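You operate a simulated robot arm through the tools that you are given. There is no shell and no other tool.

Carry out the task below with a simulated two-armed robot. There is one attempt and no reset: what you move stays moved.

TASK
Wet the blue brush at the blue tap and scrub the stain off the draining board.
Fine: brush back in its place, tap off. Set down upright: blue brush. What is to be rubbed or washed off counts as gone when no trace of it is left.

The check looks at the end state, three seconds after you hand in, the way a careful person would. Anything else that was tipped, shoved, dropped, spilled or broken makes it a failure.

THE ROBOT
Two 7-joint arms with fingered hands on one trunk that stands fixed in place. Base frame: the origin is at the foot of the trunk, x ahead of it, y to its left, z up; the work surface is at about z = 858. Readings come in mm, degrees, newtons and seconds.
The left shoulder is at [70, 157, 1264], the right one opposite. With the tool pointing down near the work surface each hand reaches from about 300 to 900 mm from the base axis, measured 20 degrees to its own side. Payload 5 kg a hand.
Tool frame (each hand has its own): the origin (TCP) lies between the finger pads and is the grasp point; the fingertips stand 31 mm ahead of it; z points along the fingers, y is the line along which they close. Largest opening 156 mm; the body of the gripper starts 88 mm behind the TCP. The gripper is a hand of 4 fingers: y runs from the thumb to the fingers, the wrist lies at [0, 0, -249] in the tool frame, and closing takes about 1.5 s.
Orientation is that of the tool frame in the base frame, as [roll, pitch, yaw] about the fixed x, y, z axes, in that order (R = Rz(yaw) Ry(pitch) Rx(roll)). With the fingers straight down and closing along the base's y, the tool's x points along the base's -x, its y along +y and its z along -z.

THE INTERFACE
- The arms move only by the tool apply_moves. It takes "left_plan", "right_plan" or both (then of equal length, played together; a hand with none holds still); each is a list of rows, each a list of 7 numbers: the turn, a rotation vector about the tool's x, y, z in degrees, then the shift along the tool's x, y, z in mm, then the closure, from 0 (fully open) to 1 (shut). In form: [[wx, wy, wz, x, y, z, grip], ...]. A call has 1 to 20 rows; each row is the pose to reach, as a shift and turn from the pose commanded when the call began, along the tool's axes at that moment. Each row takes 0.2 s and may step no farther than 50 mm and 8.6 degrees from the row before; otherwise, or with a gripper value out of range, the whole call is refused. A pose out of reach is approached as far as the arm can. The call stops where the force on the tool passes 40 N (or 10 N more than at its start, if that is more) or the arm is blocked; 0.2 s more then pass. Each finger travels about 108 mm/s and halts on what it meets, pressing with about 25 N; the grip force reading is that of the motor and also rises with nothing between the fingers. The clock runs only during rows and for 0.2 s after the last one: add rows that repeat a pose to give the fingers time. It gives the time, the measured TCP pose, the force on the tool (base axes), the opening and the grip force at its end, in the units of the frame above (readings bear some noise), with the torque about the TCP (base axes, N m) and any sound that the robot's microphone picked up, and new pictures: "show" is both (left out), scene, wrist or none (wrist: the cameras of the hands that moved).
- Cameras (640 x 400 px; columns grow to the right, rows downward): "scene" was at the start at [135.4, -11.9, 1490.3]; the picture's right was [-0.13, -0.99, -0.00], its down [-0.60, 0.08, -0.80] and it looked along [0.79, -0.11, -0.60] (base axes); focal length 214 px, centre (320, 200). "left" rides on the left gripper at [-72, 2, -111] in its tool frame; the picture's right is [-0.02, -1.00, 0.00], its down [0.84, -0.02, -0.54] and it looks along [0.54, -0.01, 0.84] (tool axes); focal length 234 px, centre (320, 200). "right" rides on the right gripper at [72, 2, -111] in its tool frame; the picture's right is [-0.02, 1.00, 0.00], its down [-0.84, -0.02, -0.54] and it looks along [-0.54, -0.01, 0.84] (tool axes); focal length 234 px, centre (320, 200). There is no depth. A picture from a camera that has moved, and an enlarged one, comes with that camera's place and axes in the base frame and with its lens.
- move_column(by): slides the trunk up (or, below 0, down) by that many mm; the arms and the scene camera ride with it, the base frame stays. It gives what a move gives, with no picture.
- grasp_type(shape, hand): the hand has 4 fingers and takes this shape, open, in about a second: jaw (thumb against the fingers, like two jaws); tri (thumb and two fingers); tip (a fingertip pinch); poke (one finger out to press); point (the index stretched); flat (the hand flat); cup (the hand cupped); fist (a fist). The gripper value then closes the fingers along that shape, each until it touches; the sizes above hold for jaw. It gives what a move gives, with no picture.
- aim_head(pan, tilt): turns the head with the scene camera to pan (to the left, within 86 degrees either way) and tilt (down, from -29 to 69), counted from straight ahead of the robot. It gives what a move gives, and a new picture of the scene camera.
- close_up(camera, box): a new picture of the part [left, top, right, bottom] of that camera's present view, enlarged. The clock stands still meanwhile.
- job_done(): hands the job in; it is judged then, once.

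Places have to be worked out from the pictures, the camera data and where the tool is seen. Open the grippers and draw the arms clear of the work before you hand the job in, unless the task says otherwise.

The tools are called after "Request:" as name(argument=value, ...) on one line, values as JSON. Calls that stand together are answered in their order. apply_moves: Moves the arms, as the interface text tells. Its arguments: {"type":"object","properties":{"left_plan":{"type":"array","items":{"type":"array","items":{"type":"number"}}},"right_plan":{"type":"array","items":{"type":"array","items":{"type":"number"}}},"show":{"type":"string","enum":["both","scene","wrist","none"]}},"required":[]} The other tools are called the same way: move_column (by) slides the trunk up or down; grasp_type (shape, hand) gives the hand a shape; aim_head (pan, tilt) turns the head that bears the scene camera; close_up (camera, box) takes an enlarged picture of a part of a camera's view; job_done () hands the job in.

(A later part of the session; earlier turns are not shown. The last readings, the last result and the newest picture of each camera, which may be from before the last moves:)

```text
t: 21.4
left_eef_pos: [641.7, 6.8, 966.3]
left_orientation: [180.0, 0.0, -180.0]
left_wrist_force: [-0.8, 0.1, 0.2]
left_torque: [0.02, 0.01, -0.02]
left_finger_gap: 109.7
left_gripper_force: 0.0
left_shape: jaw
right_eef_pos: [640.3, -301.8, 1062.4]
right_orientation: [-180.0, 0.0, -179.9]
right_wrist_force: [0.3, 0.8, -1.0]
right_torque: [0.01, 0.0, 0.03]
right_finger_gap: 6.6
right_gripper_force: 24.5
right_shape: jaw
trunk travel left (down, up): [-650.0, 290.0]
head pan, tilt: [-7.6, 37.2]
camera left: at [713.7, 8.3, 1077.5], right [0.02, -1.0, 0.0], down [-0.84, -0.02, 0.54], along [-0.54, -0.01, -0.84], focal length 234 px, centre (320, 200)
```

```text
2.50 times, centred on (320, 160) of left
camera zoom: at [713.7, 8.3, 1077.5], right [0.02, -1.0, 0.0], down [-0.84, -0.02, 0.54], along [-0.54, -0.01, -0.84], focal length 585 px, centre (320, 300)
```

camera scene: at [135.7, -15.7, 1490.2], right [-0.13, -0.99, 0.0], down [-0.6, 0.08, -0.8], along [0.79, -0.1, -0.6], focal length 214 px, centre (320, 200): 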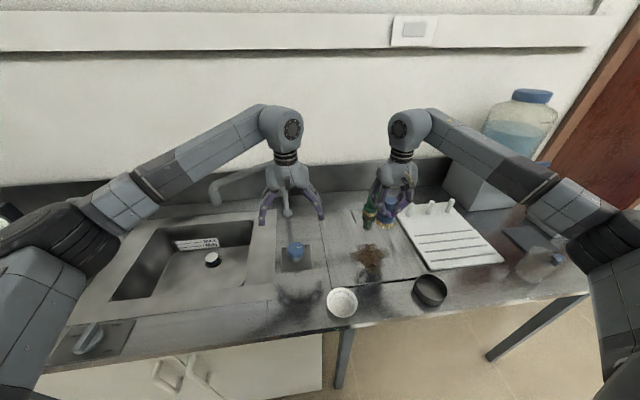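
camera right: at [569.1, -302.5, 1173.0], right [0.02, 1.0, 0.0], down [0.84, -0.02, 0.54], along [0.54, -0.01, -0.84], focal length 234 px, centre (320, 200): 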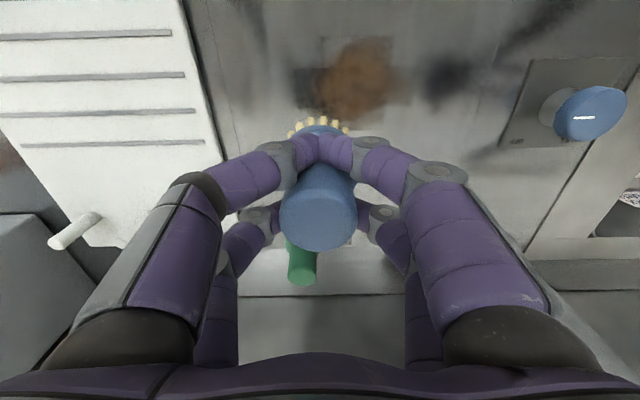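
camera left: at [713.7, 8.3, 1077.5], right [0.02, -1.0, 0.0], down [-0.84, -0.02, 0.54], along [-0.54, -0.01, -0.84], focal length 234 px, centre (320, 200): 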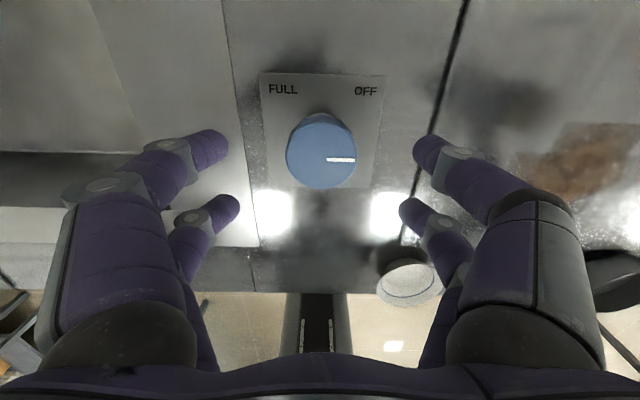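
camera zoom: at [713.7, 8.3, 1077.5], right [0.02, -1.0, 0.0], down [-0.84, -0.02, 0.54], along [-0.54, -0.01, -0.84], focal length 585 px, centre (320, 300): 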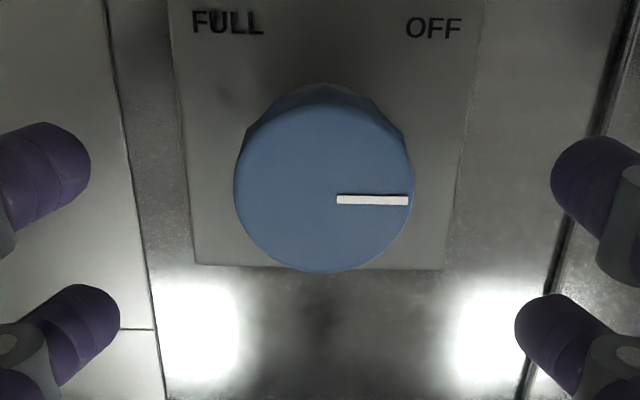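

The knob is centred at (644, 6), with its top at z≈904. I'll descend to TCP z≈902 so the tips are alongside the cap, then close on it.

Request:
apply_moves(left_plan=[[0, 0, 0, -2, -0.5, 25, 0.3], [0, 0, 0, -2, -0.5, 50, 0.4], [0, 0, 0, -2, -0.5, 63, 0.5], [0, 0, 0, -2, -0.5, 63, 0.6], [0, 0, 0, -2, -0.5, 63, 0.7], [0, 0, 0, -2, -0.5, 63, 0.85], [0, 0, 0, -2, -0.5, 63, 1], [0, 0, 0, -2, -0.5, 63, 1], [0, 0, 0, -2, -0.5, 63, 1]], show="wrist")

Request:
close_up(camera="left", box=[220, 80, 420, 240])

Request:
close_up(camera="scene", box=[240, 190, 360, 280])

```text
t: 23.4
left_eef_pos: [644.7, 4.8, 899.2]
left_orientation: [179.9, -0.3, 180.0]
left_wrist_force: [-2.8, -2.2, -23.8]
left_torque: [-0.14, 0.0, 0.02]
left_finger_gap: 23.6
left_gripper_force: 25.5
left_shape: jaw
right_eef_pos: [642.1, -302.0, 1060.9]
right_orientation: [180.0, -0.1, -179.9]
right_wrist_force: [-0.1, -0.5, -1.4]
right_torque: [0.01, 0.01, -0.03]
right_finger_gap: 6.3
right_gripper_force: 25.2
right_shape: jaw
trunk travel left (down, up): [-650.0, 290.0]
head pan, tilt: [-7.6, 37.2]
camera left: at [717.9, 6.8, 1010.3], right [0.02, -1.0, 0.0], down [-0.84, -0.02, 0.55], along [-0.55, -0.01, -0.84], focal length 234 px, centre (320, 200)
```

left: 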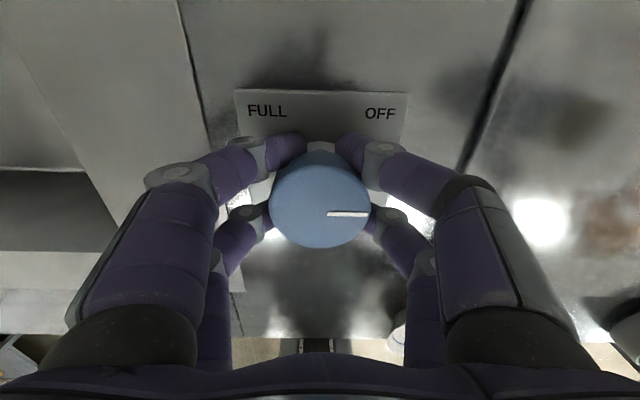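

```text
2.50 times, centred on (320, 160) of left
camera zoom: at [717.9, 6.8, 1010.3], right [0.02, -1.0, 0.0], down [-0.84, -0.02, 0.55], along [-0.55, -0.01, -0.84], focal length 585 px, centre (320, 300)
```

zoom: 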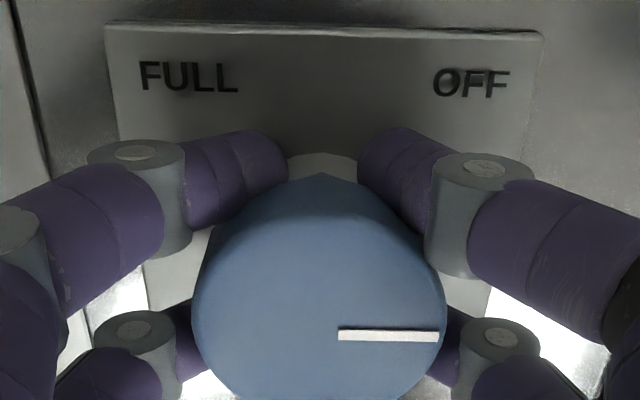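

```text
4.44 times, centred on (300, 235) of scene
camera zoom: at [137.9, -12.2, 1489.8], right [-0.13, -0.99, 0.0], down [-0.6, 0.08, -0.8], along [0.79, -0.11, -0.61], focal length 953 px, centre (409, 44)
```

zoom: 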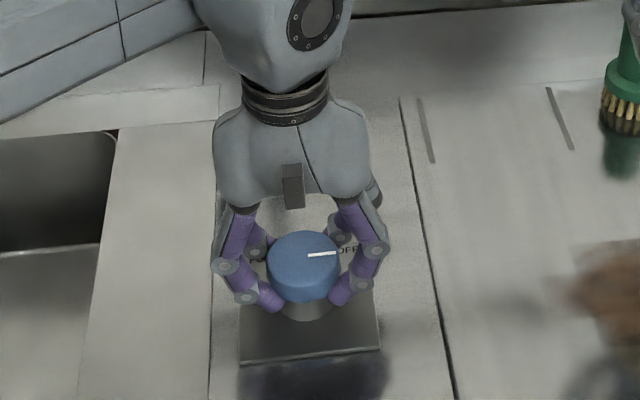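

The tips have closed under the cap and are pulling the knob at -24 N, which I don't want. I'll open, rise about 13 mm and grip the side of the cap instead.

Request:
apply_moves(left_plan=[[0, 0, 0, 0, 0, 0, 0.8], [0, 0, 0, 0, 0, 0, 0.6], [0, 0, 0, 0, 0, 0, 0.5], [0, 0, 0, 0, 0, 0, 0.5], [0, 0, 0, 0, 0, -6, 0.5], [0, 0, 0, 0, 0, -11, 0.5], [0, 0, 0, 0, 0, -11, 0.5]], show="wrist")

Request:
apply_moves(left_plan=[[0, 0, 0, 0, 0, 0, 0.6], [0, 0, 0, 0, 0, 0, 0.7], [0, 0, 0, 0, 0, 0, 0.8], [0, 0, 0, 0, 0, 0, 1], [0, 0, 0, 0, 0, 0, 1], [0, 0, 0, 0, 0, 0, 1]], show="wrist")

Request:
close_up(camera="scene", box=[240, 190, 360, 280])

```text
t: 25.0
left_eef_pos: [645.5, 5.4, 914.6]
left_orientation: [-180.0, 0.1, 179.9]
left_wrist_force: [0.3, -0.6, 0.2]
left_torque: [0.01, 0.0, -0.01]
left_finger_gap: 77.2
left_gripper_force: 0.1
left_shape: jaw
right_eef_pos: [639.0, -301.6, 1062.4]
right_orientation: [179.9, 0.0, -180.0]
right_wrist_force: [-0.7, -0.1, -0.6]
right_torque: [0.04, -0.01, -0.01]
right_finger_gap: 6.5
right_gripper_force: 25.1
right_shape: jaw
trunk travel left (down, up): [-650.0, 290.0]
head pan, tilt: [-7.6, 37.2]
camera left: at [717.2, 8.1, 1025.5], right [0.02, -1.0, 0.0], down [-0.84, -0.02, 0.54], along [-0.54, -0.01, -0.84], focal length 234 px, centre (320, 200)
```

left: 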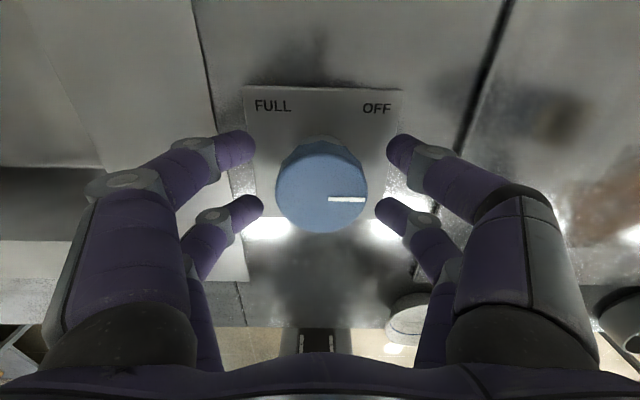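

```text
t: 26.4
left_eef_pos: [644.9, 6.0, 912.9]
left_orientation: [179.9, 0.0, 180.0]
left_wrist_force: [-0.1, -0.6, -2.8]
left_torque: [-0.05, 0.04, 0.0]
left_finger_gap: 31.4
left_gripper_force: 25.5
left_shape: jaw
right_eef_pos: [641.2, -302.8, 1062.7]
right_orientation: [180.0, 0.0, -180.0]
right_wrist_force: [-0.6, 0.1, -0.7]
right_torque: [-0.02, -0.02, -0.02]
right_finger_gap: 6.6
right_gripper_force: 25.3
right_shape: jaw
trunk travel left (down, up): [-650.0, 290.0]
head pan, tilt: [-7.6, 37.2]
camera left: at [717.3, 8.2, 1024.6], right [0.02, -1.0, 0.0], down [-0.84, -0.02, 0.55], along [-0.55, -0.01, -0.84], focal length 234 px, centre (320, 200)
```

left: 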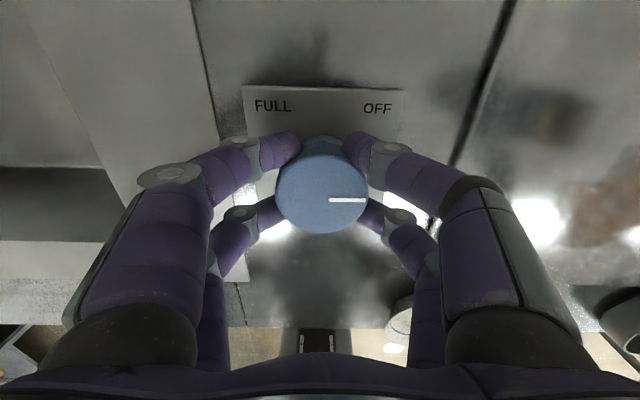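

```text
4.44 times, centred on (300, 235) of scene
camera zoom: at [135.8, -12.0, 1490.2], right [-0.13, -0.99, 0.0], down [-0.6, 0.08, -0.8], along [0.79, -0.11, -0.6], focal length 953 px, centre (409, 44)
```

zoom: 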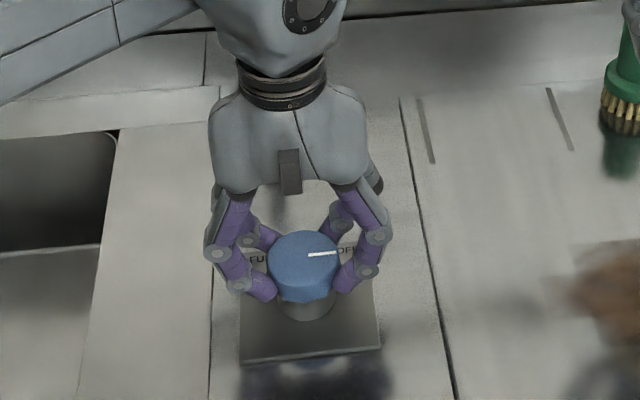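

The cap is now held by its sides with almost no pull. Before opening the tap, I'll pre-tilt the right hand 50° forward where it waits, so the bristles will lead when it goes under the spout.

Request:
apply_moves(right_plan=[[0, -8, 0, 0, 0, -5, 1], [0, -16, 0, 0, 0, -10, 1], [0, -24, 0, 0, 0, -15, 1], [0, -32, 0, 0, 0, -20, 1], [0, -40, 0, 0, 0, -20, 1], [0, -48, 0, 0, 0, -20, 1], [0, -50, 0, 0, 0, -20, 1]], show="both")

```text
t: 28.0
left_eef_pos: [644.2, 5.8, 914.1]
left_orientation: [180.0, 0.0, 180.0]
left_wrist_force: [-2.4, -0.5, -6.9]
left_torque: [-0.03, 0.11, -0.01]
left_finger_gap: 31.4
left_gripper_force: 25.1
left_shape: jaw
right_eef_pos: [640.0, -299.4, 1079.9]
right_orientation: [180.0, 50.1, -179.9]
right_wrist_force: [-0.3, -0.3, -0.6]
right_torque: [0.0, 0.01, 0.0]
right_finger_gap: 6.3
right_gripper_force: 25.9
right_shape: jaw
trunk travel left (down, up): [-650.0, 290.0]
head pan, tilt: [-7.6, 37.2]
camera scene: at [135.9, -11.9, 1490.2], right [-0.13, -0.99, 0.0], down [-0.6, 0.08, -0.8], along [0.79, -0.11, -0.6], focal length 214 px, centre (320, 200)
camera right: at [510.2, -298.3, 1096.4], right [0.02, 1.0, 0.02], down [0.12, -0.02, 0.99], along [0.99, -0.01, -0.12], focal length 234 px, centre (320, 200)
```

scene: 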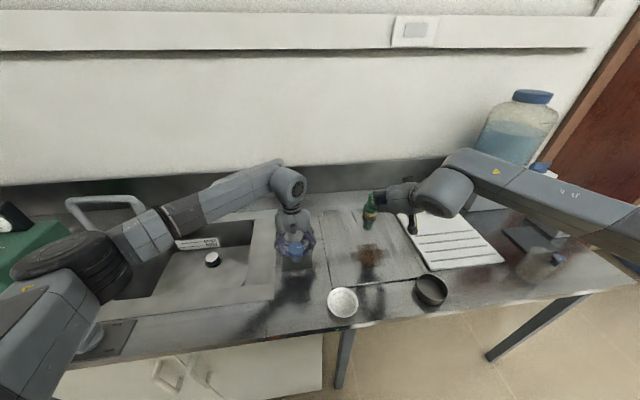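
right: 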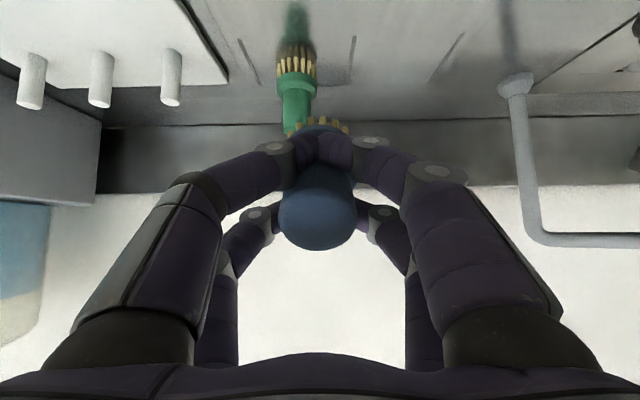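

The tilt is done and the brush is still firmly held. Now I'll turn the knob 40° anticlockwise from above, toward FULL, and watch and listen for water.

Request:
apply_moves(left_plan=[[0, 0, -8, 0, 0, 0, 1], [0, 0, -16, 0, 0, 0, 1], [0, 0, -24, 0, 0, 0, 1], [0, 0, -32, 0, 0, 0, 1], [0, 0, -40, 0, 0, 0, 1]], show="both")

Request:
close_up(camera="left", box=[220, 80, 420, 240])

Request:
close_up(camera="scene", box=[100, 150, 340, 300])

```text
t: 29.2
left_eef_pos: [643.6, 8.4, 913.4]
left_orientation: [-179.9, 0.0, -139.8]
left_wrist_force: [-9.3, 11.2, -1.4]
left_torque: [0.29, 0.34, -0.08]
left_finger_gap: 30.3
left_gripper_force: 25.5
left_shape: jaw
right_eef_pos: [639.2, -298.6, 1081.4]
right_orientation: [-179.9, 50.0, -179.8]
right_wrist_force: [0.8, -0.5, -0.8]
right_torque: [0.03, 0.04, 0.05]
right_finger_gap: 6.3
right_gripper_force: 25.0
right_shape: jaw
trunk travel left (down, up): [-650.0, 290.0]
head pan, tilt: [-7.6, 37.2]
camera scene: at [134.1, -10.2, 1490.4], right [-0.13, -0.99, 0.0], down [-0.6, 0.08, -0.8], along [0.79, -0.11, -0.6], focal length 214 px, centre (320, 200)
camera left: at [698.2, 56.1, 1024.6], right [0.66, -0.75, 0.0], down [-0.63, -0.56, 0.54], along [-0.41, -0.36, -0.84], focal length 234 px, centre (320, 200)
```

scene: 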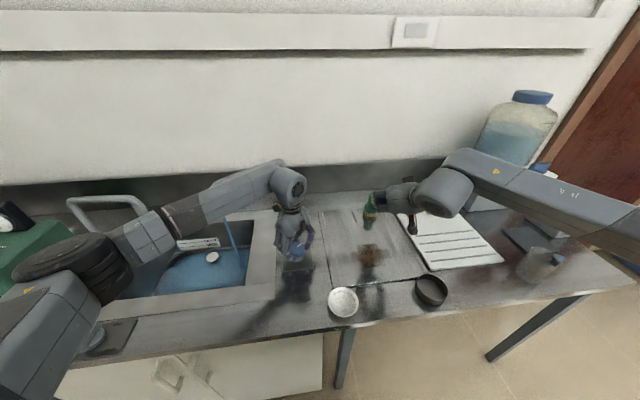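
left: 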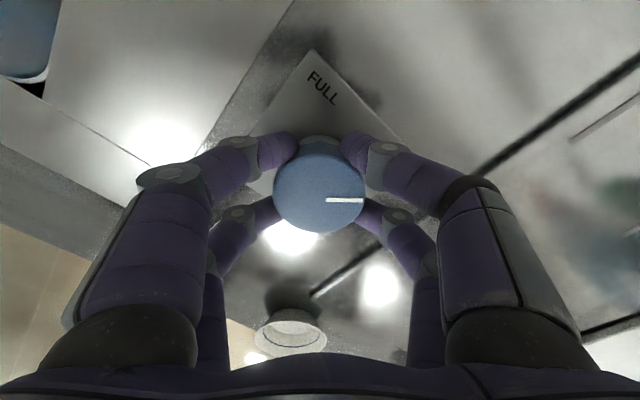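

```text
2.50 times, centred on (320, 160) of left
camera zoom: at [698.2, 56.1, 1024.6], right [0.66, -0.75, 0.0], down [-0.63, -0.56, 0.54], along [-0.41, -0.36, -0.84], focal length 585 px, centre (320, 300)
```

zoom: 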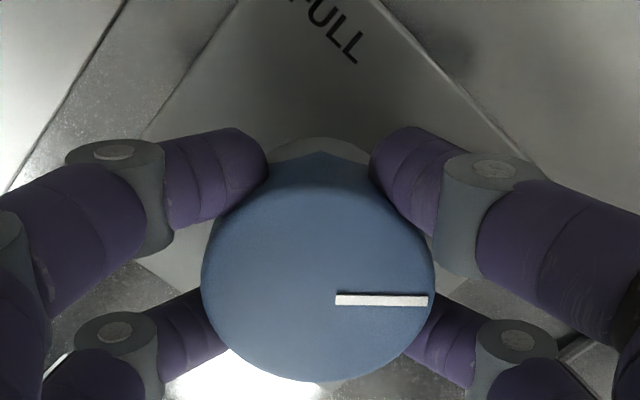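

```text
2.67 times, centred on (220, 225) of scene
camera zoom: at [134.1, -10.2, 1490.4], right [-0.13, -0.99, 0.0], down [-0.6, 0.08, -0.8], along [0.79, -0.11, -0.6], focal length 572 px, centre (587, 133)
```

zoom: 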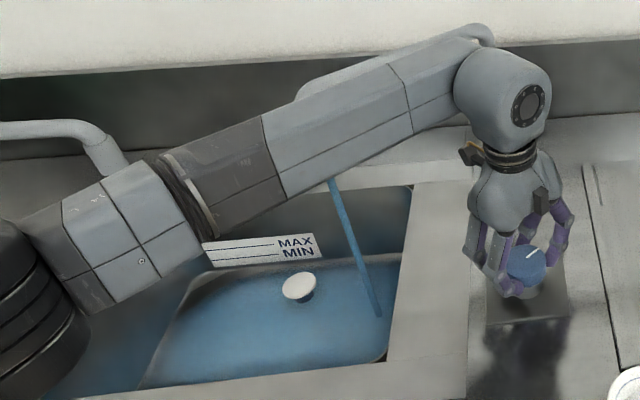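

The blue tap is running in a clear stream at about (757, 257), and the sink floor is already covered, so the flow is generous. I'll turn back to about 20° open to slow it while I work.

Request:
apply_moves(left_plan=[[0, 0, 8, 0, 0, 0, 1], [0, 0, 16, 0, 0, 0, 1], [0, 0, 22, 0, 0, 0, 1]], show="none")

Request:
close_up(camera="scene", box=[100, 150, 340, 300])

Request:
close_up(camera="left", box=[0, 0, 640, 400])

```text
t: 30.0
left_eef_pos: [645.1, 6.5, 913.2]
left_orientation: [-179.9, 0.1, -162.0]
left_wrist_force: [-2.0, 7.9, -1.3]
left_torque: [0.26, 0.17, -0.03]
left_finger_gap: 30.3
left_gripper_force: 24.9
left_shape: jaw
right_eef_pos: [640.5, -299.3, 1078.8]
right_orientation: [-179.9, 50.0, 180.0]
right_wrist_force: [-0.3, 0.5, -0.4]
right_torque: [-0.01, 0.03, 0.0]
right_finger_gap: 6.6
right_gripper_force: 25.0
right_shape: jaw
trunk travel left (down, up): [-650.0, 290.0]
head pan, tilt: [-7.6, 37.2]
```

```text
2.67 times, centred on (220, 225) of scene
camera zoom: at [135.6, -10.8, 1490.3], right [-0.13, -0.99, 0.0], down [-0.6, 0.08, -0.8], along [0.79, -0.11, -0.6], focal length 572 px, centre (587, 133)
```

zoom: 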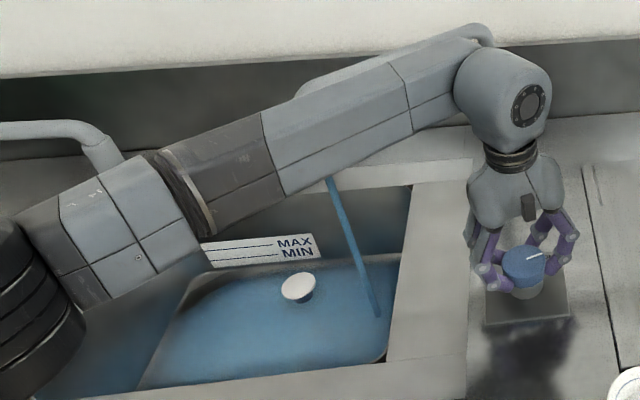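

```text
1.00 times, centred on (320, 200) of left (not enlarged: the box is as wide or as high as the picture)
camera zoom: at [712.8, 30.8, 1024.8], right [0.33, -0.94, 0.0], down [-0.79, -0.28, 0.54], along [-0.51, -0.18, -0.84], focal length 234 px, centre (320, 200)
```

zoom: 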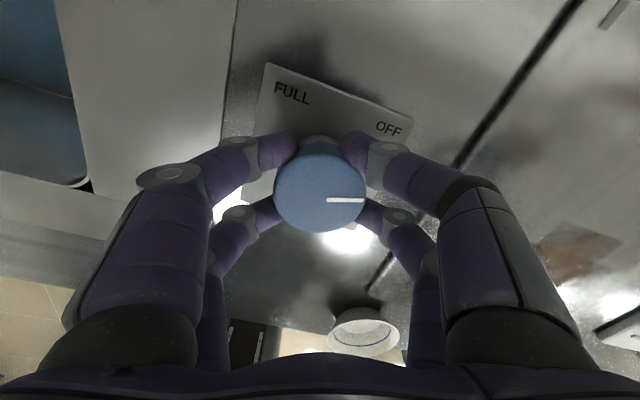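

The sink level is holding and the stream is steady at about 18° open. I'll let go of the knob, draw the left hand up and away to the left, and bring the right hand across behind it with the tilted brush.

Request:
apply_moves(left_plan=[[0, 0, 0, 0, 0, 0, 0.6], [0, 0, 0, 0, 0, 0, 0.45], [0, 0, 0, 0, 0, -40, 0.3], [0, 0, 0, 0, 0, -85, 0.2], [0, 0, 0, 0, 0, -130, 0.2], [0, 0, 0, 6, 46, -140, 0.2], [0, 0, 0, 12, 93, -150, 0.2], [0, 0, 0, 18, 140, -160, 0.2], [0, 0, 0, 24, 187, -170, 0.2], [0, 0, 0, 30, 234, -180, 0.2], [0, 0, 0, 36, 281, -190, 0.2], [0, 0, 0, 42, 328, -200, 0.2], [0, 0, 0, 48, 375, -210, 0.2], [0, 0, 0, 54, 422, -220, 0.2], [0, 0, 0, 60, 469, -230, 0.2], [0, 0, 0, 67, 516, -240, 0.2], [0, 0, 0, 74, 563, -250, 0.2]], right_plan=[[0, 0, 0, 0, 0, 0, 1], [0, 0, 0, 0, 0, 0, 1], [0, 0, 0, 0, 0, 0, 1], [0, 0, 0, 0, 0, 0, 1], [0, 0, 0, 0, 0, 0, 1], [0, 0, 0, 0, 38, 0, 1], [0, 0, 0, 0, 76, 0, 1], [0, 0, 0, 0, 114, 0, 1], [0, 0, 0, 0, 152, 0, 1], [0, 0, 0, 0, 190, 0, 1], [0, 0, 0, 0, 228, 0, 1], [0, 0, 0, 0, 266, 0, 1], [0, 0, 0, 0, 304, 0, 1], [0, 0, 0, 0, 342, 0, 1], [0, 0, 0, 0, 380, 0, 1], [0, 0, 0, 0, 418, 0, 1], [0, 0, 0, 0, 456, 0, 1]], show="both")

```text
t: 33.6
left_eef_pos: [399.8, 524.4, 1163.4]
left_orientation: [-179.8, 0.0, -162.2]
left_wrist_force: [-0.9, 0.5, -0.2]
left_torque: [-0.03, 0.01, 0.04]
left_finger_gap: 124.8
left_gripper_force: 0.0
left_shape: jaw
right_eef_pos: [639.0, 155.8, 1081.1]
right_orientation: [-179.8, 50.1, -180.0]
right_wrist_force: [0.1, 0.6, -1.3]
right_torque: [-0.05, 0.02, -0.06]
right_finger_gap: 6.0
right_gripper_force: 24.8
right_shape: jaw
trunk travel left (down, up): [-650.0, 290.0]
head pan, tilt: [-7.6, 37.2]
camera scene: at [134.0, -8.4, 1490.4], right [-0.13, -0.99, 0.0], down [-0.6, 0.08, -0.8], along [0.79, -0.11, -0.6], focal length 214 px, centre (320, 200)
camera right: at [507.2, 158.7, 1096.8], right [0.02, 1.0, 0.02], down [0.12, -0.02, 0.99], along [0.99, -0.01, -0.12], focal length 234 px, centre (320, 200)
camera left: at [467.2, 549.4, 1274.3], right [0.33, -0.94, 0.0], down [-0.79, -0.28, 0.54], along [-0.51, -0.18, -0.84], focal length 234 px, centre (320, 200)
```

scene: 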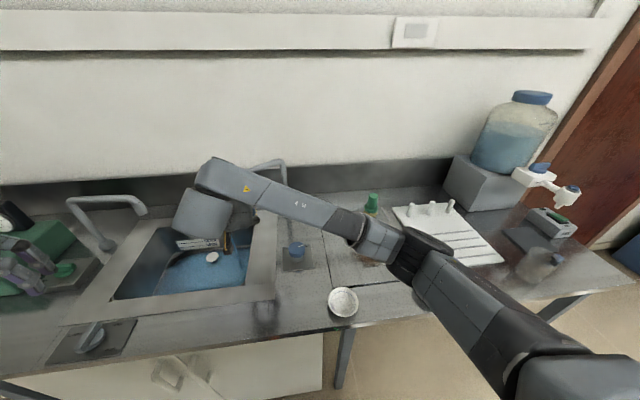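
right: 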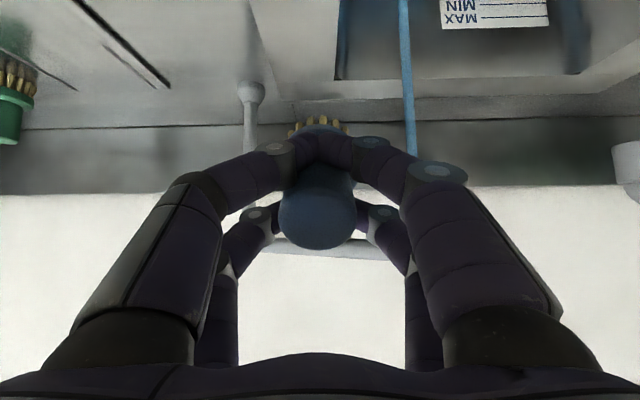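
left: 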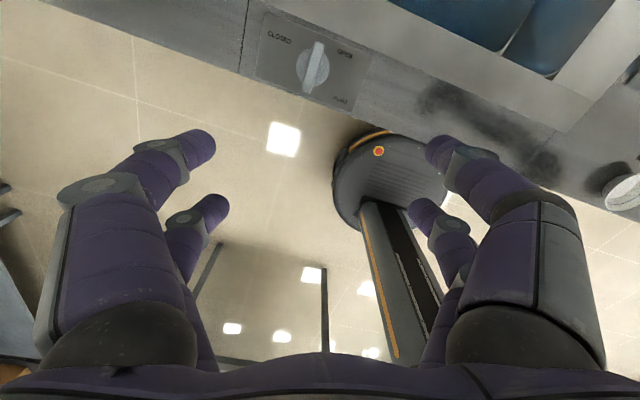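

From the right camera, the stream lies near y≈256, to the left of the brush. I'll lower the tilted brush to z≈970 and move part of the way over to get parallax on the stream's distance.

Request:
apply_moves(right_plan=[[0, 0, 0, 21, 5, 18, 1], [0, 0, 0, 42, 10, 36, 1], [0, 0, 0, 63, 22, 54, 1], [0, 0, 0, 84, 37, 71, 1]], show="both")

Request:
close_up(camera="right", box=[240, 0, 480, 150])

Request:
close_up(camera="scene", box=[100, 150, 340, 300])

```text
t: 34.6
left_eef_pos: [398.0, 522.0, 1162.8]
left_orientation: [-179.8, 0.0, -162.0]
left_wrist_force: [0.4, 1.2, 0.4]
left_torque: [-0.02, 0.03, 0.01]
left_finger_gap: 124.8
left_gripper_force: 0.1
left_shape: jaw
right_eef_pos: [641.8, 194.7, 969.4]
right_orientation: [-180.0, 50.0, -179.9]
right_wrist_force: [0.6, 0.4, -1.3]
right_torque: [0.0, 0.01, -0.02]
right_finger_gap: 6.5
right_gripper_force: 25.2
right_shape: jaw
trunk travel left (down, up): [-650.0, 290.0]
head pan, tilt: [-7.6, 37.2]
camera scene: at [135.6, -9.7, 1490.3], right [-0.13, -0.99, 0.0], down [-0.6, 0.08, -0.8], along [0.79, -0.11, -0.6], focal length 214 px, centre (320, 200)
camera right: at [510.5, 197.4, 986.1], right [0.02, 1.0, 0.02], down [0.12, -0.02, 0.99], along [0.99, -0.01, -0.12], focal length 234 px, centre (320, 200)
```

scene: 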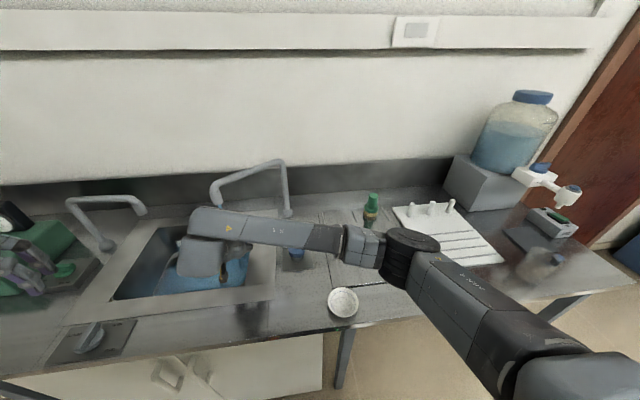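
right: 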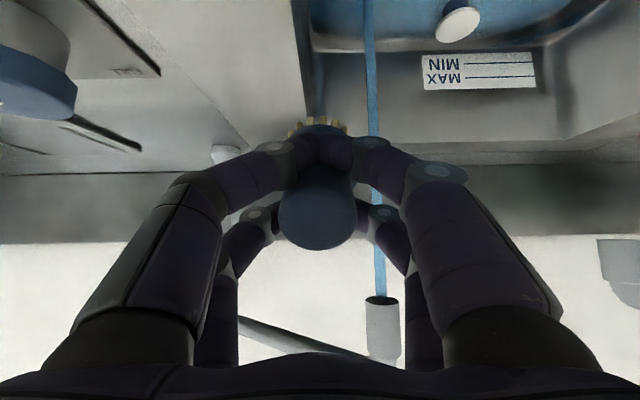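

```text
2.67 times, centred on (360, 75) of right
camera zoom: at [510.5, 197.4, 986.1], right [0.02, 1.0, 0.02], down [0.12, -0.02, 0.99], along [0.99, -0.01, -0.12], focal length 624 px, centre (213, 533)
```

zoom: 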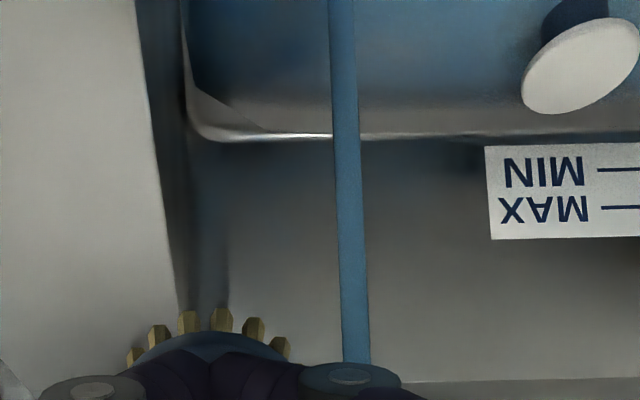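

```text
2.67 times, centred on (220, 225) of scene
camera zoom: at [135.6, -9.7, 1490.3], right [-0.13, -0.99, 0.0], down [-0.6, 0.08, -0.8], along [0.79, -0.11, -0.6], focal length 572 px, centre (587, 133)
```

zoom: 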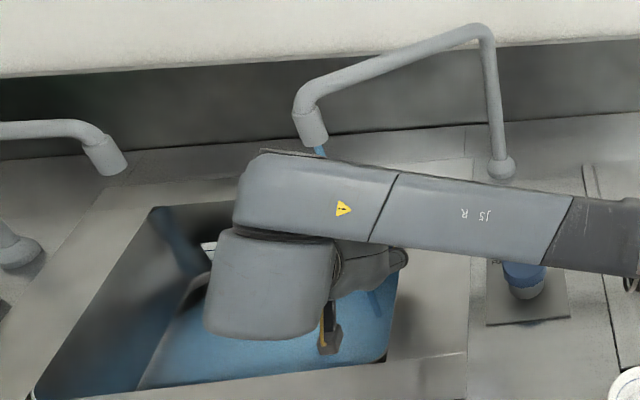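

The two cameras together put the outlet at about (740, 252, 1050), so there is plenty of clearance for the hand. I'll carry the bristles into the stream and pass slowly through it in x so the water hits them all over.

Request:
apply_moves(right_plan=[[0, 0, 0, 5, 28, 4.5, 1], [0, 0, 0, 10.7, 56, 9, 1], [0, 0, 0, 2, 56, 19, 1], [0, 0, 0, -7.3, 56, 30.4, 1], [0, 0, 0, -7.3, 56, 30.4, 1], [0, 0, 0, -12.5, 56, 37, 1], [0, 0, 0, -18.2, 56, 43.5, 1], [0, 0, 0, -18.2, 56, 43.5, 1], [0, 0, 0, -24, 56, 51, 1], [0, 0, 0, -30.5, 56, 58, 1], [0, 0, 0, -30.5, 56, 58, 1]], show="both")

Request:
close_up(camera="right", box=[220, 20, 460, 180])

Request:
close_up(camera="scene", box=[100, 150, 340, 300])

```text
t: 37.0
left_eef_pos: [399.6, 522.1, 1164.9]
left_orientation: [-180.0, -0.1, -162.0]
left_wrist_force: [-0.4, 0.2, 0.0]
left_torque: [0.01, 0.0, 0.02]
left_finger_gap: 124.6
left_gripper_force: 0.0
left_shape: jaw
right_eef_pos: [705.3, 248.8, 956.8]
right_orientation: [180.0, 50.0, 180.0]
right_wrist_force: [0.7, 0.0, -1.4]
right_torque: [0.0, 0.03, 0.02]
right_finger_gap: 6.3
right_gripper_force: 25.1
right_shape: jaw
trunk travel left (down, up): [-650.0, 290.0]
head pan, tilt: [-7.6, 37.2]
camera scene: at [135.2, -11.4, 1490.3], right [-0.13, -0.99, 0.0], down [-0.6, 0.08, -0.8], along [0.79, -0.11, -0.6], focal length 214 px, centre (320, 200)
camera right: at [574.9, 251.8, 972.4], right [0.02, 1.0, 0.02], down [0.12, -0.02, 0.99], along [0.99, -0.01, -0.12], focal length 234 px, centre (320, 200)
```

scene: 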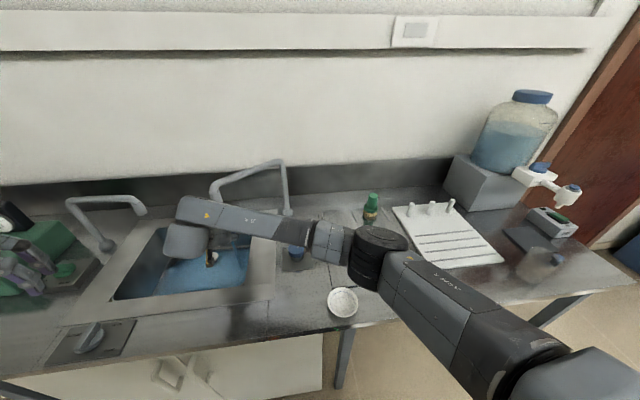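
right: 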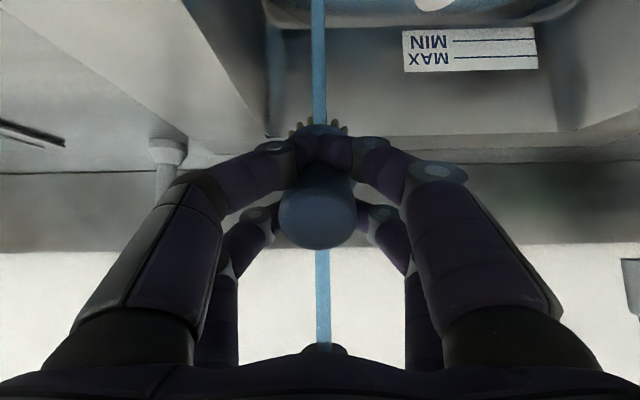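

```text
2.50 times, centred on (340, 100) of right
camera zoom: at [574.9, 251.8, 972.4], right [0.02, 1.0, 0.02], down [0.12, -0.02, 0.99], along [0.99, -0.01, -0.12], focal length 585 px, centre (270, 450)
```

zoom: 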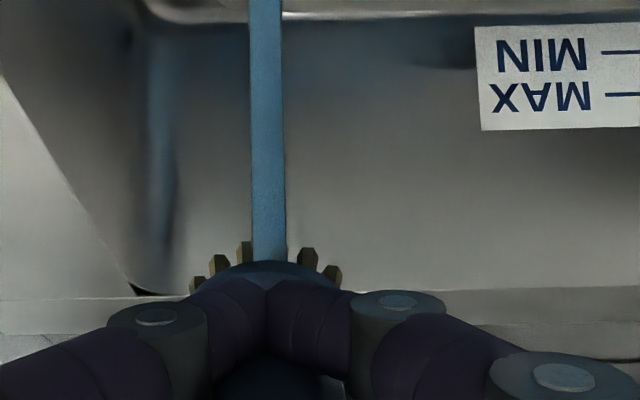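

```text
2.67 times, centred on (220, 225) of scene
camera zoom: at [135.2, -11.4, 1490.3], right [-0.13, -0.99, 0.0], down [-0.6, 0.08, -0.8], along [0.79, -0.11, -0.6], focal length 572 px, centre (587, 133)
```

zoom: 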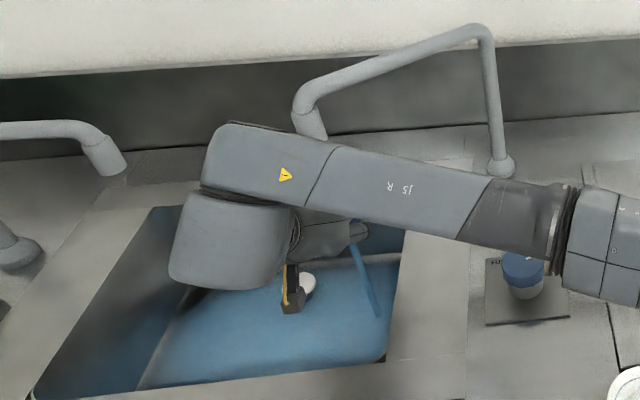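

The stream runs straight through the brush head and the bristles now look darker. I'll sweep slowly back through the stream with a little side-to-side so they are soaked evenly.

Request:
apply_moves(right_plan=[[0, 0, 0, 4, 10, -4.6, 1], [0, 0, 0, 7.7, 0, -9.2, 1], [0, 0, 0, 11.5, -10, -13.8, 1], [0, 0, 0, 15.4, 0, -18.4, 1], [0, 0, 0, 19, 10, -23, 1], [0, 0, 0, 23, 0, -27.6, 1], [0, 0, 0, 23, -10, -27.6, 1], [0, 0, 0, 19, 0, -23, 1], [0, 0, 0, 15.4, 0, -18.4, 1], [0, 0, 0, 15.4, 0, -18.4, 1]], show="wrist")

Request:
close_up(camera="right", box=[240, 80, 400, 180])

Request:
close_up(camera="scene", box=[100, 150, 340, 300])

```text
t: 39.2
left_eef_pos: [400.1, 523.2, 1164.1]
left_orientation: [-179.9, 0.0, -162.0]
left_wrist_force: [-0.5, -1.1, 0.7]
left_torque: [0.02, 0.01, 0.02]
left_finger_gap: 124.7
left_gripper_force: 0.0
left_shape: jaw
right_eef_pos: [679.4, 249.7, 956.2]
right_orientation: [-180.0, 50.0, 179.9]
right_wrist_force: [0.1, 0.3, -1.3]
right_torque: [-0.02, 0.0, -0.01]
right_finger_gap: 6.1
right_gripper_force: 24.5
right_shape: jaw
trunk travel left (down, up): [-650.0, 290.0]
head pan, tilt: [-7.6, 37.2]
camera right: at [549.0, 251.7, 972.3], right [0.02, 1.0, 0.02], down [0.12, -0.02, 0.99], along [0.99, -0.01, -0.12], focal length 234 px, centre (320, 200)
```

right: 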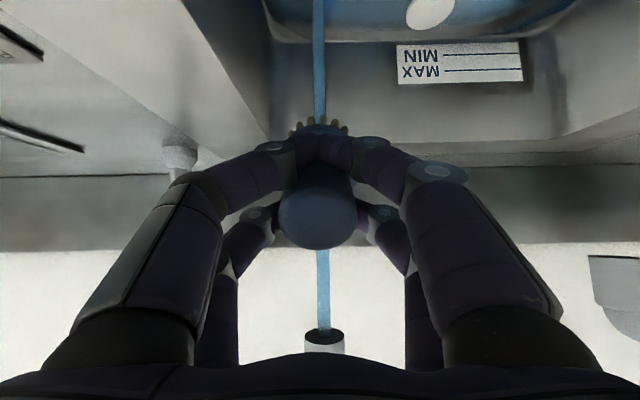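

```text
4.00 times, centred on (320, 130) of right
camera zoom: at [549.0, 251.7, 972.3], right [0.02, 1.0, 0.02], down [0.12, -0.02, 0.99], along [0.99, -0.01, -0.12], focal length 937 px, centre (320, 480)
```

zoom: 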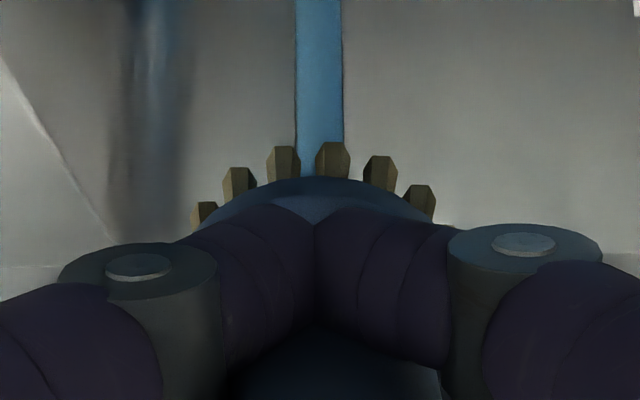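

```text
2.67 times, centred on (220, 225) of scene
camera zoom: at [135.3, -11.2, 1490.3], right [-0.13, -0.99, 0.0], down [-0.6, 0.08, -0.8], along [0.79, -0.11, -0.6], focal length 572 px, centre (587, 133)
```

zoom: 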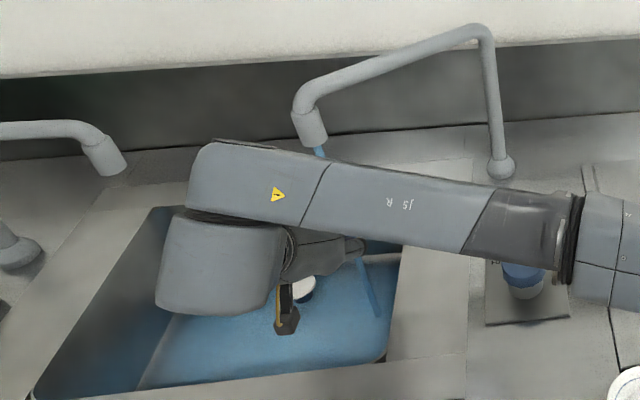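

The stream is now running right through the bristles, so the brush is wet. I'll lift the right hand out and back across to its waiting place, with the left hand following to above the knob.

Request:
apply_moves(right_plan=[[0, 0, 0, 12.9, 0, -15.3, 1], [0, 0, 0, 25.7, 0, -30.6, 1], [0, 0, 0, -5, 0, -56, 1], [0, 0, 0, -36, 0, -82, 1], [0, 0, 0, -66, 0, -108, 1], [0, 0, 0, -66, -45, -108, 1], [0, 0, 0, -66, -90, -108, 1], [0, 0, 0, -66, -135, -108, 1], [0, 0, 0, -66, -180, -108, 1], [0, 0, 0, -66, -225, -108, 1], [0, 0, 0, -66, -270, -108, 1], [0, 0, 0, -66, -315, -108, 1], [0, 0, 0, -66, -360, -108, 1], [0, 0, 0, -66, -405, -108, 1], [0, 0, 0, -66, -450, -108, 1], [0, 0, 0, -66, -495, -108, 1], [0, 0, 0, -66, -545, -108, 1], [0, 0, 0, -66, -545, -108, 1], [0, 0, 0, -66, -545, -108, 1], [0, 0, 0, -66, -545, -108, 1]], left_plan=[[0, 0, 0, 0, 0, 0, 0.2], [0, 0, 0, 0, 0, 0, 0.2], [0, 0, 0, 0, 0, 0, 0.2], [0, 0, 0, 0, 0, 0, 0.2], [0, 0, 0, 0, 0, 0, 0.2], [0, 0, 0, 0, 0, 0, 0.2], [0, 0, 0, 0, 0, 0, 0.2], [0, 0, 0, 0, 0, 0, 0.2], [0, 0, 0, -6, -47, 10, 0.2], [0, 0, 0, -12, -94, 20, 0.2], [0, 0, 0, -18, -141, 30, 0.2], [0, 0, 0, -25, -188, 40, 0.2], [0, 0, 0, -31, -235, 50, 0.2], [0, 0, 0, -37, -282, 60, 0.2], [0, 0, 0, -43, -329, 70, 0.2], [0, 0, 0, -49, -376, 80, 0.2], [0, 0, 0, -55, -423, 90, 0.2], [0, 0, 0, -62, -470, 100, 0.2], [0, 0, 0, -68, -517, 110, 0.2], [0, 0, 0, -74, -563, 120, 0.2]], show="both")

```text
t: 43.4
left_eef_pos: [645.4, 3.5, 1043.9]
left_orientation: [179.8, 0.0, -162.0]
left_wrist_force: [-0.1, -1.0, 0.5]
left_torque: [0.04, 0.0, -0.01]
left_finger_gap: 124.9
left_gripper_force: 0.0
left_shape: jaw
right_eef_pos: [642.3, -301.3, 1072.5]
right_orientation: [179.8, 50.0, 179.9]
right_wrist_force: [-0.2, -0.6, -2.1]
right_torque: [0.04, 0.03, 0.06]
right_finger_gap: 6.3
right_gripper_force: 24.8
right_shape: jaw
trunk travel left (down, up): [-650.0, 290.0]
head pan, tilt: [-7.6, 37.2]
camera scene: at [136.0, -14.7, 1490.2], right [-0.13, -0.99, 0.0], down [-0.6, 0.08, -0.8], along [0.79, -0.1, -0.6], focal length 214 px, centre (320, 200)
camera right: at [512.6, -299.3, 1090.1], right [0.02, 1.0, 0.02], down [0.12, -0.02, 0.99], along [0.99, -0.01, -0.12], focal length 234 px, centre (320, 200)
camera left: at [713.3, 28.4, 1154.3], right [0.33, -0.94, 0.0], down [-0.79, -0.28, 0.54], along [-0.51, -0.18, -0.84], focal length 234 px, centre (320, 200)
```

scene: 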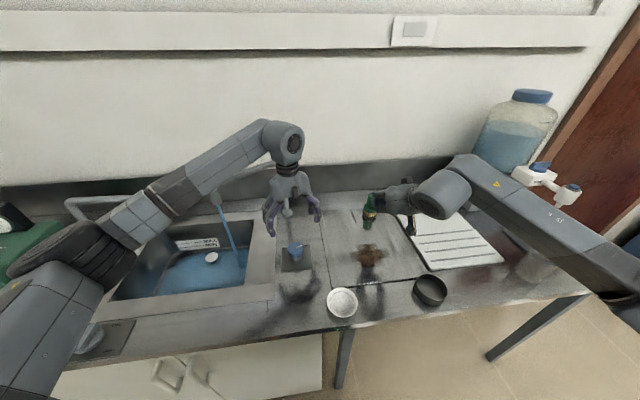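
right: 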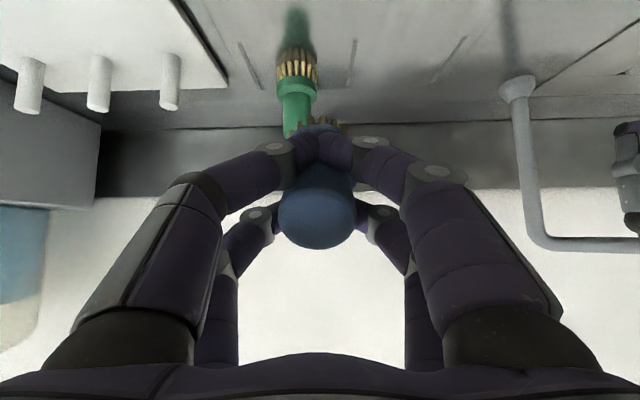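
left: 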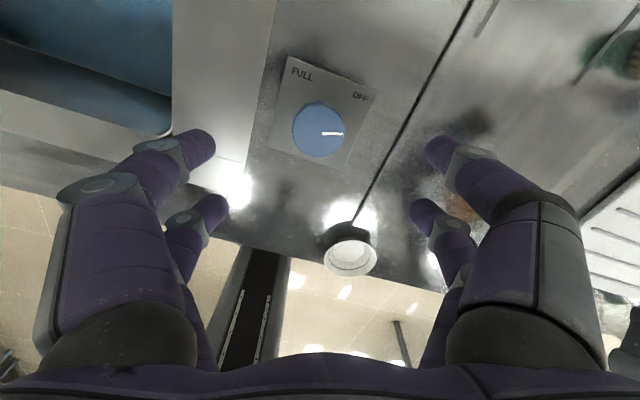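

The bristles are visibly darker, so the brush is wet. Now I'll lower the left hand back to the same grip on the cap, close, and turn the knob back to OFF.

Request:
apply_moves(left_plan=[[0, 0, 0, 0, 0, 40, 0.3], [0, 0, 0, 0, 0, 80, 0.45], [0, 0, 0, 0, 0, 115, 0.45], [0, 0, 0, 0, 0, 130, 0.45], [0, 0, 0, 0, 0, 130, 0.6], [0, 0, 0, 0, 0, 130, 0.75], [0, 0, 0, 0, 0, 130, 0.9], [0, 0, 0, 0, 0, 130, 1], [0, 0, 0, 0, 0, 130, 1], [0, 0, 0, 0, 0, 130, 1]], show="wrist")

```text
t: 45.6
left_eef_pos: [644.8, 7.0, 910.9]
left_orientation: [179.9, 0.1, -162.0]
left_wrist_force: [-1.7, -0.1, -4.3]
left_torque: [-0.05, 0.07, 0.02]
left_finger_gap: 29.1
left_gripper_force: 25.2
left_shape: jaw
right_eef_pos: [642.9, -298.3, 1074.6]
right_orientation: [-180.0, 50.0, 180.0]
right_wrist_force: [0.6, 0.5, -1.6]
right_torque: [0.02, 0.02, -0.01]
right_finger_gap: 6.1
right_gripper_force: 24.7
right_shape: jaw
trunk travel left (down, up): [-650.0, 290.0]
head pan, tilt: [-7.6, 37.2]
camera left: at [714.4, 31.6, 1023.0], right [0.33, -0.94, 0.0], down [-0.79, -0.28, 0.55], along [-0.51, -0.18, -0.84], focal length 234 px, centre (320, 200)
```

left: 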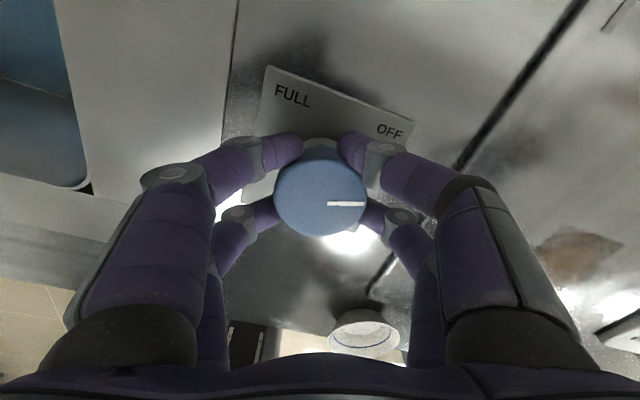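

The knob is gripped as before, so I'll turn it back clockwise to OFF and go slightly past.

Request:
apply_moves(left_plan=[[0, 0, 6, 0, 0, 0, 1], [0, 0, 12, 0, 0, 0, 1], [0, 0, 18, 0, 0, 0, 1], [0, 0, 20.5, 0, 0, 0, 1], [0, 0, 20.5, 0, 0, 0, 1]], show="both")

Request:
close_up(camera="scene", box=[100, 150, 340, 300])

Request:
close_up(camera="left", box=[220, 80, 420, 240])

```text
t: 46.8
left_eef_pos: [646.4, 5.7, 911.6]
left_orientation: [180.0, -0.1, 177.4]
left_wrist_force: [9.1, -6.7, -9.2]
left_torque: [-0.18, -0.18, 0.55]
left_finger_gap: 28.7
left_gripper_force: 24.7
left_shape: jaw
right_eef_pos: [644.0, -300.0, 1072.4]
right_orientation: [179.9, 50.0, 179.9]
right_wrist_force: [-0.2, 1.3, -2.3]
right_torque: [-0.01, 0.03, 0.01]
right_finger_gap: 5.7
right_gripper_force: 24.8
right_shape: jaw
trunk travel left (down, up): [-650.0, 290.0]
head pan, tilt: [-7.6, 37.2]
camera scene: at [138.1, -13.0, 1490.0], right [-0.13, -0.99, 0.0], down [-0.6, 0.08, -0.8], along [0.79, -0.11, -0.61], focal length 214 px, centre (320, 200)
camera left: at [718.6, 4.8, 1023.1], right [-0.02, -1.0, 0.0], down [-0.84, 0.02, 0.55], along [-0.55, 0.01, -0.84], focal length 234 px, centre (320, 200)
```

scene: 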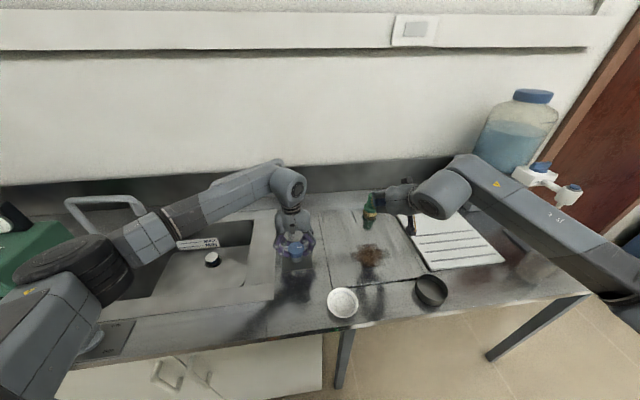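
left: 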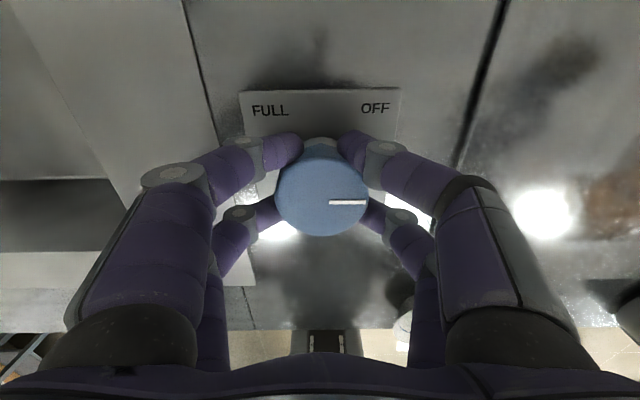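

```text
2.67 times, centred on (220, 225) of scene
camera zoom: at [138.1, -13.0, 1490.0], right [-0.13, -0.99, 0.0], down [-0.6, 0.08, -0.8], along [0.79, -0.11, -0.61], focal length 572 px, centre (587, 133)
```

zoom: 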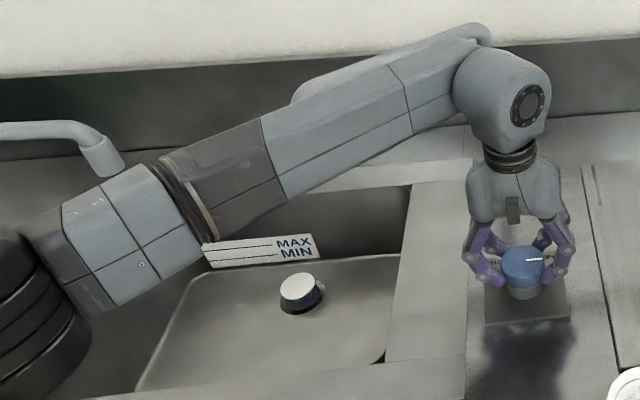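

```text
2.50 times, centred on (320, 160) of left
camera zoom: at [718.6, 4.8, 1023.1], right [-0.02, -1.0, 0.0], down [-0.84, 0.02, 0.55], along [-0.55, 0.01, -0.84], focal length 585 px, centre (320, 300)
```

zoom: 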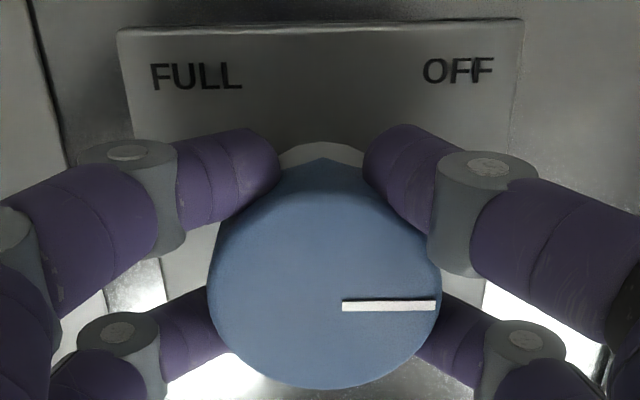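

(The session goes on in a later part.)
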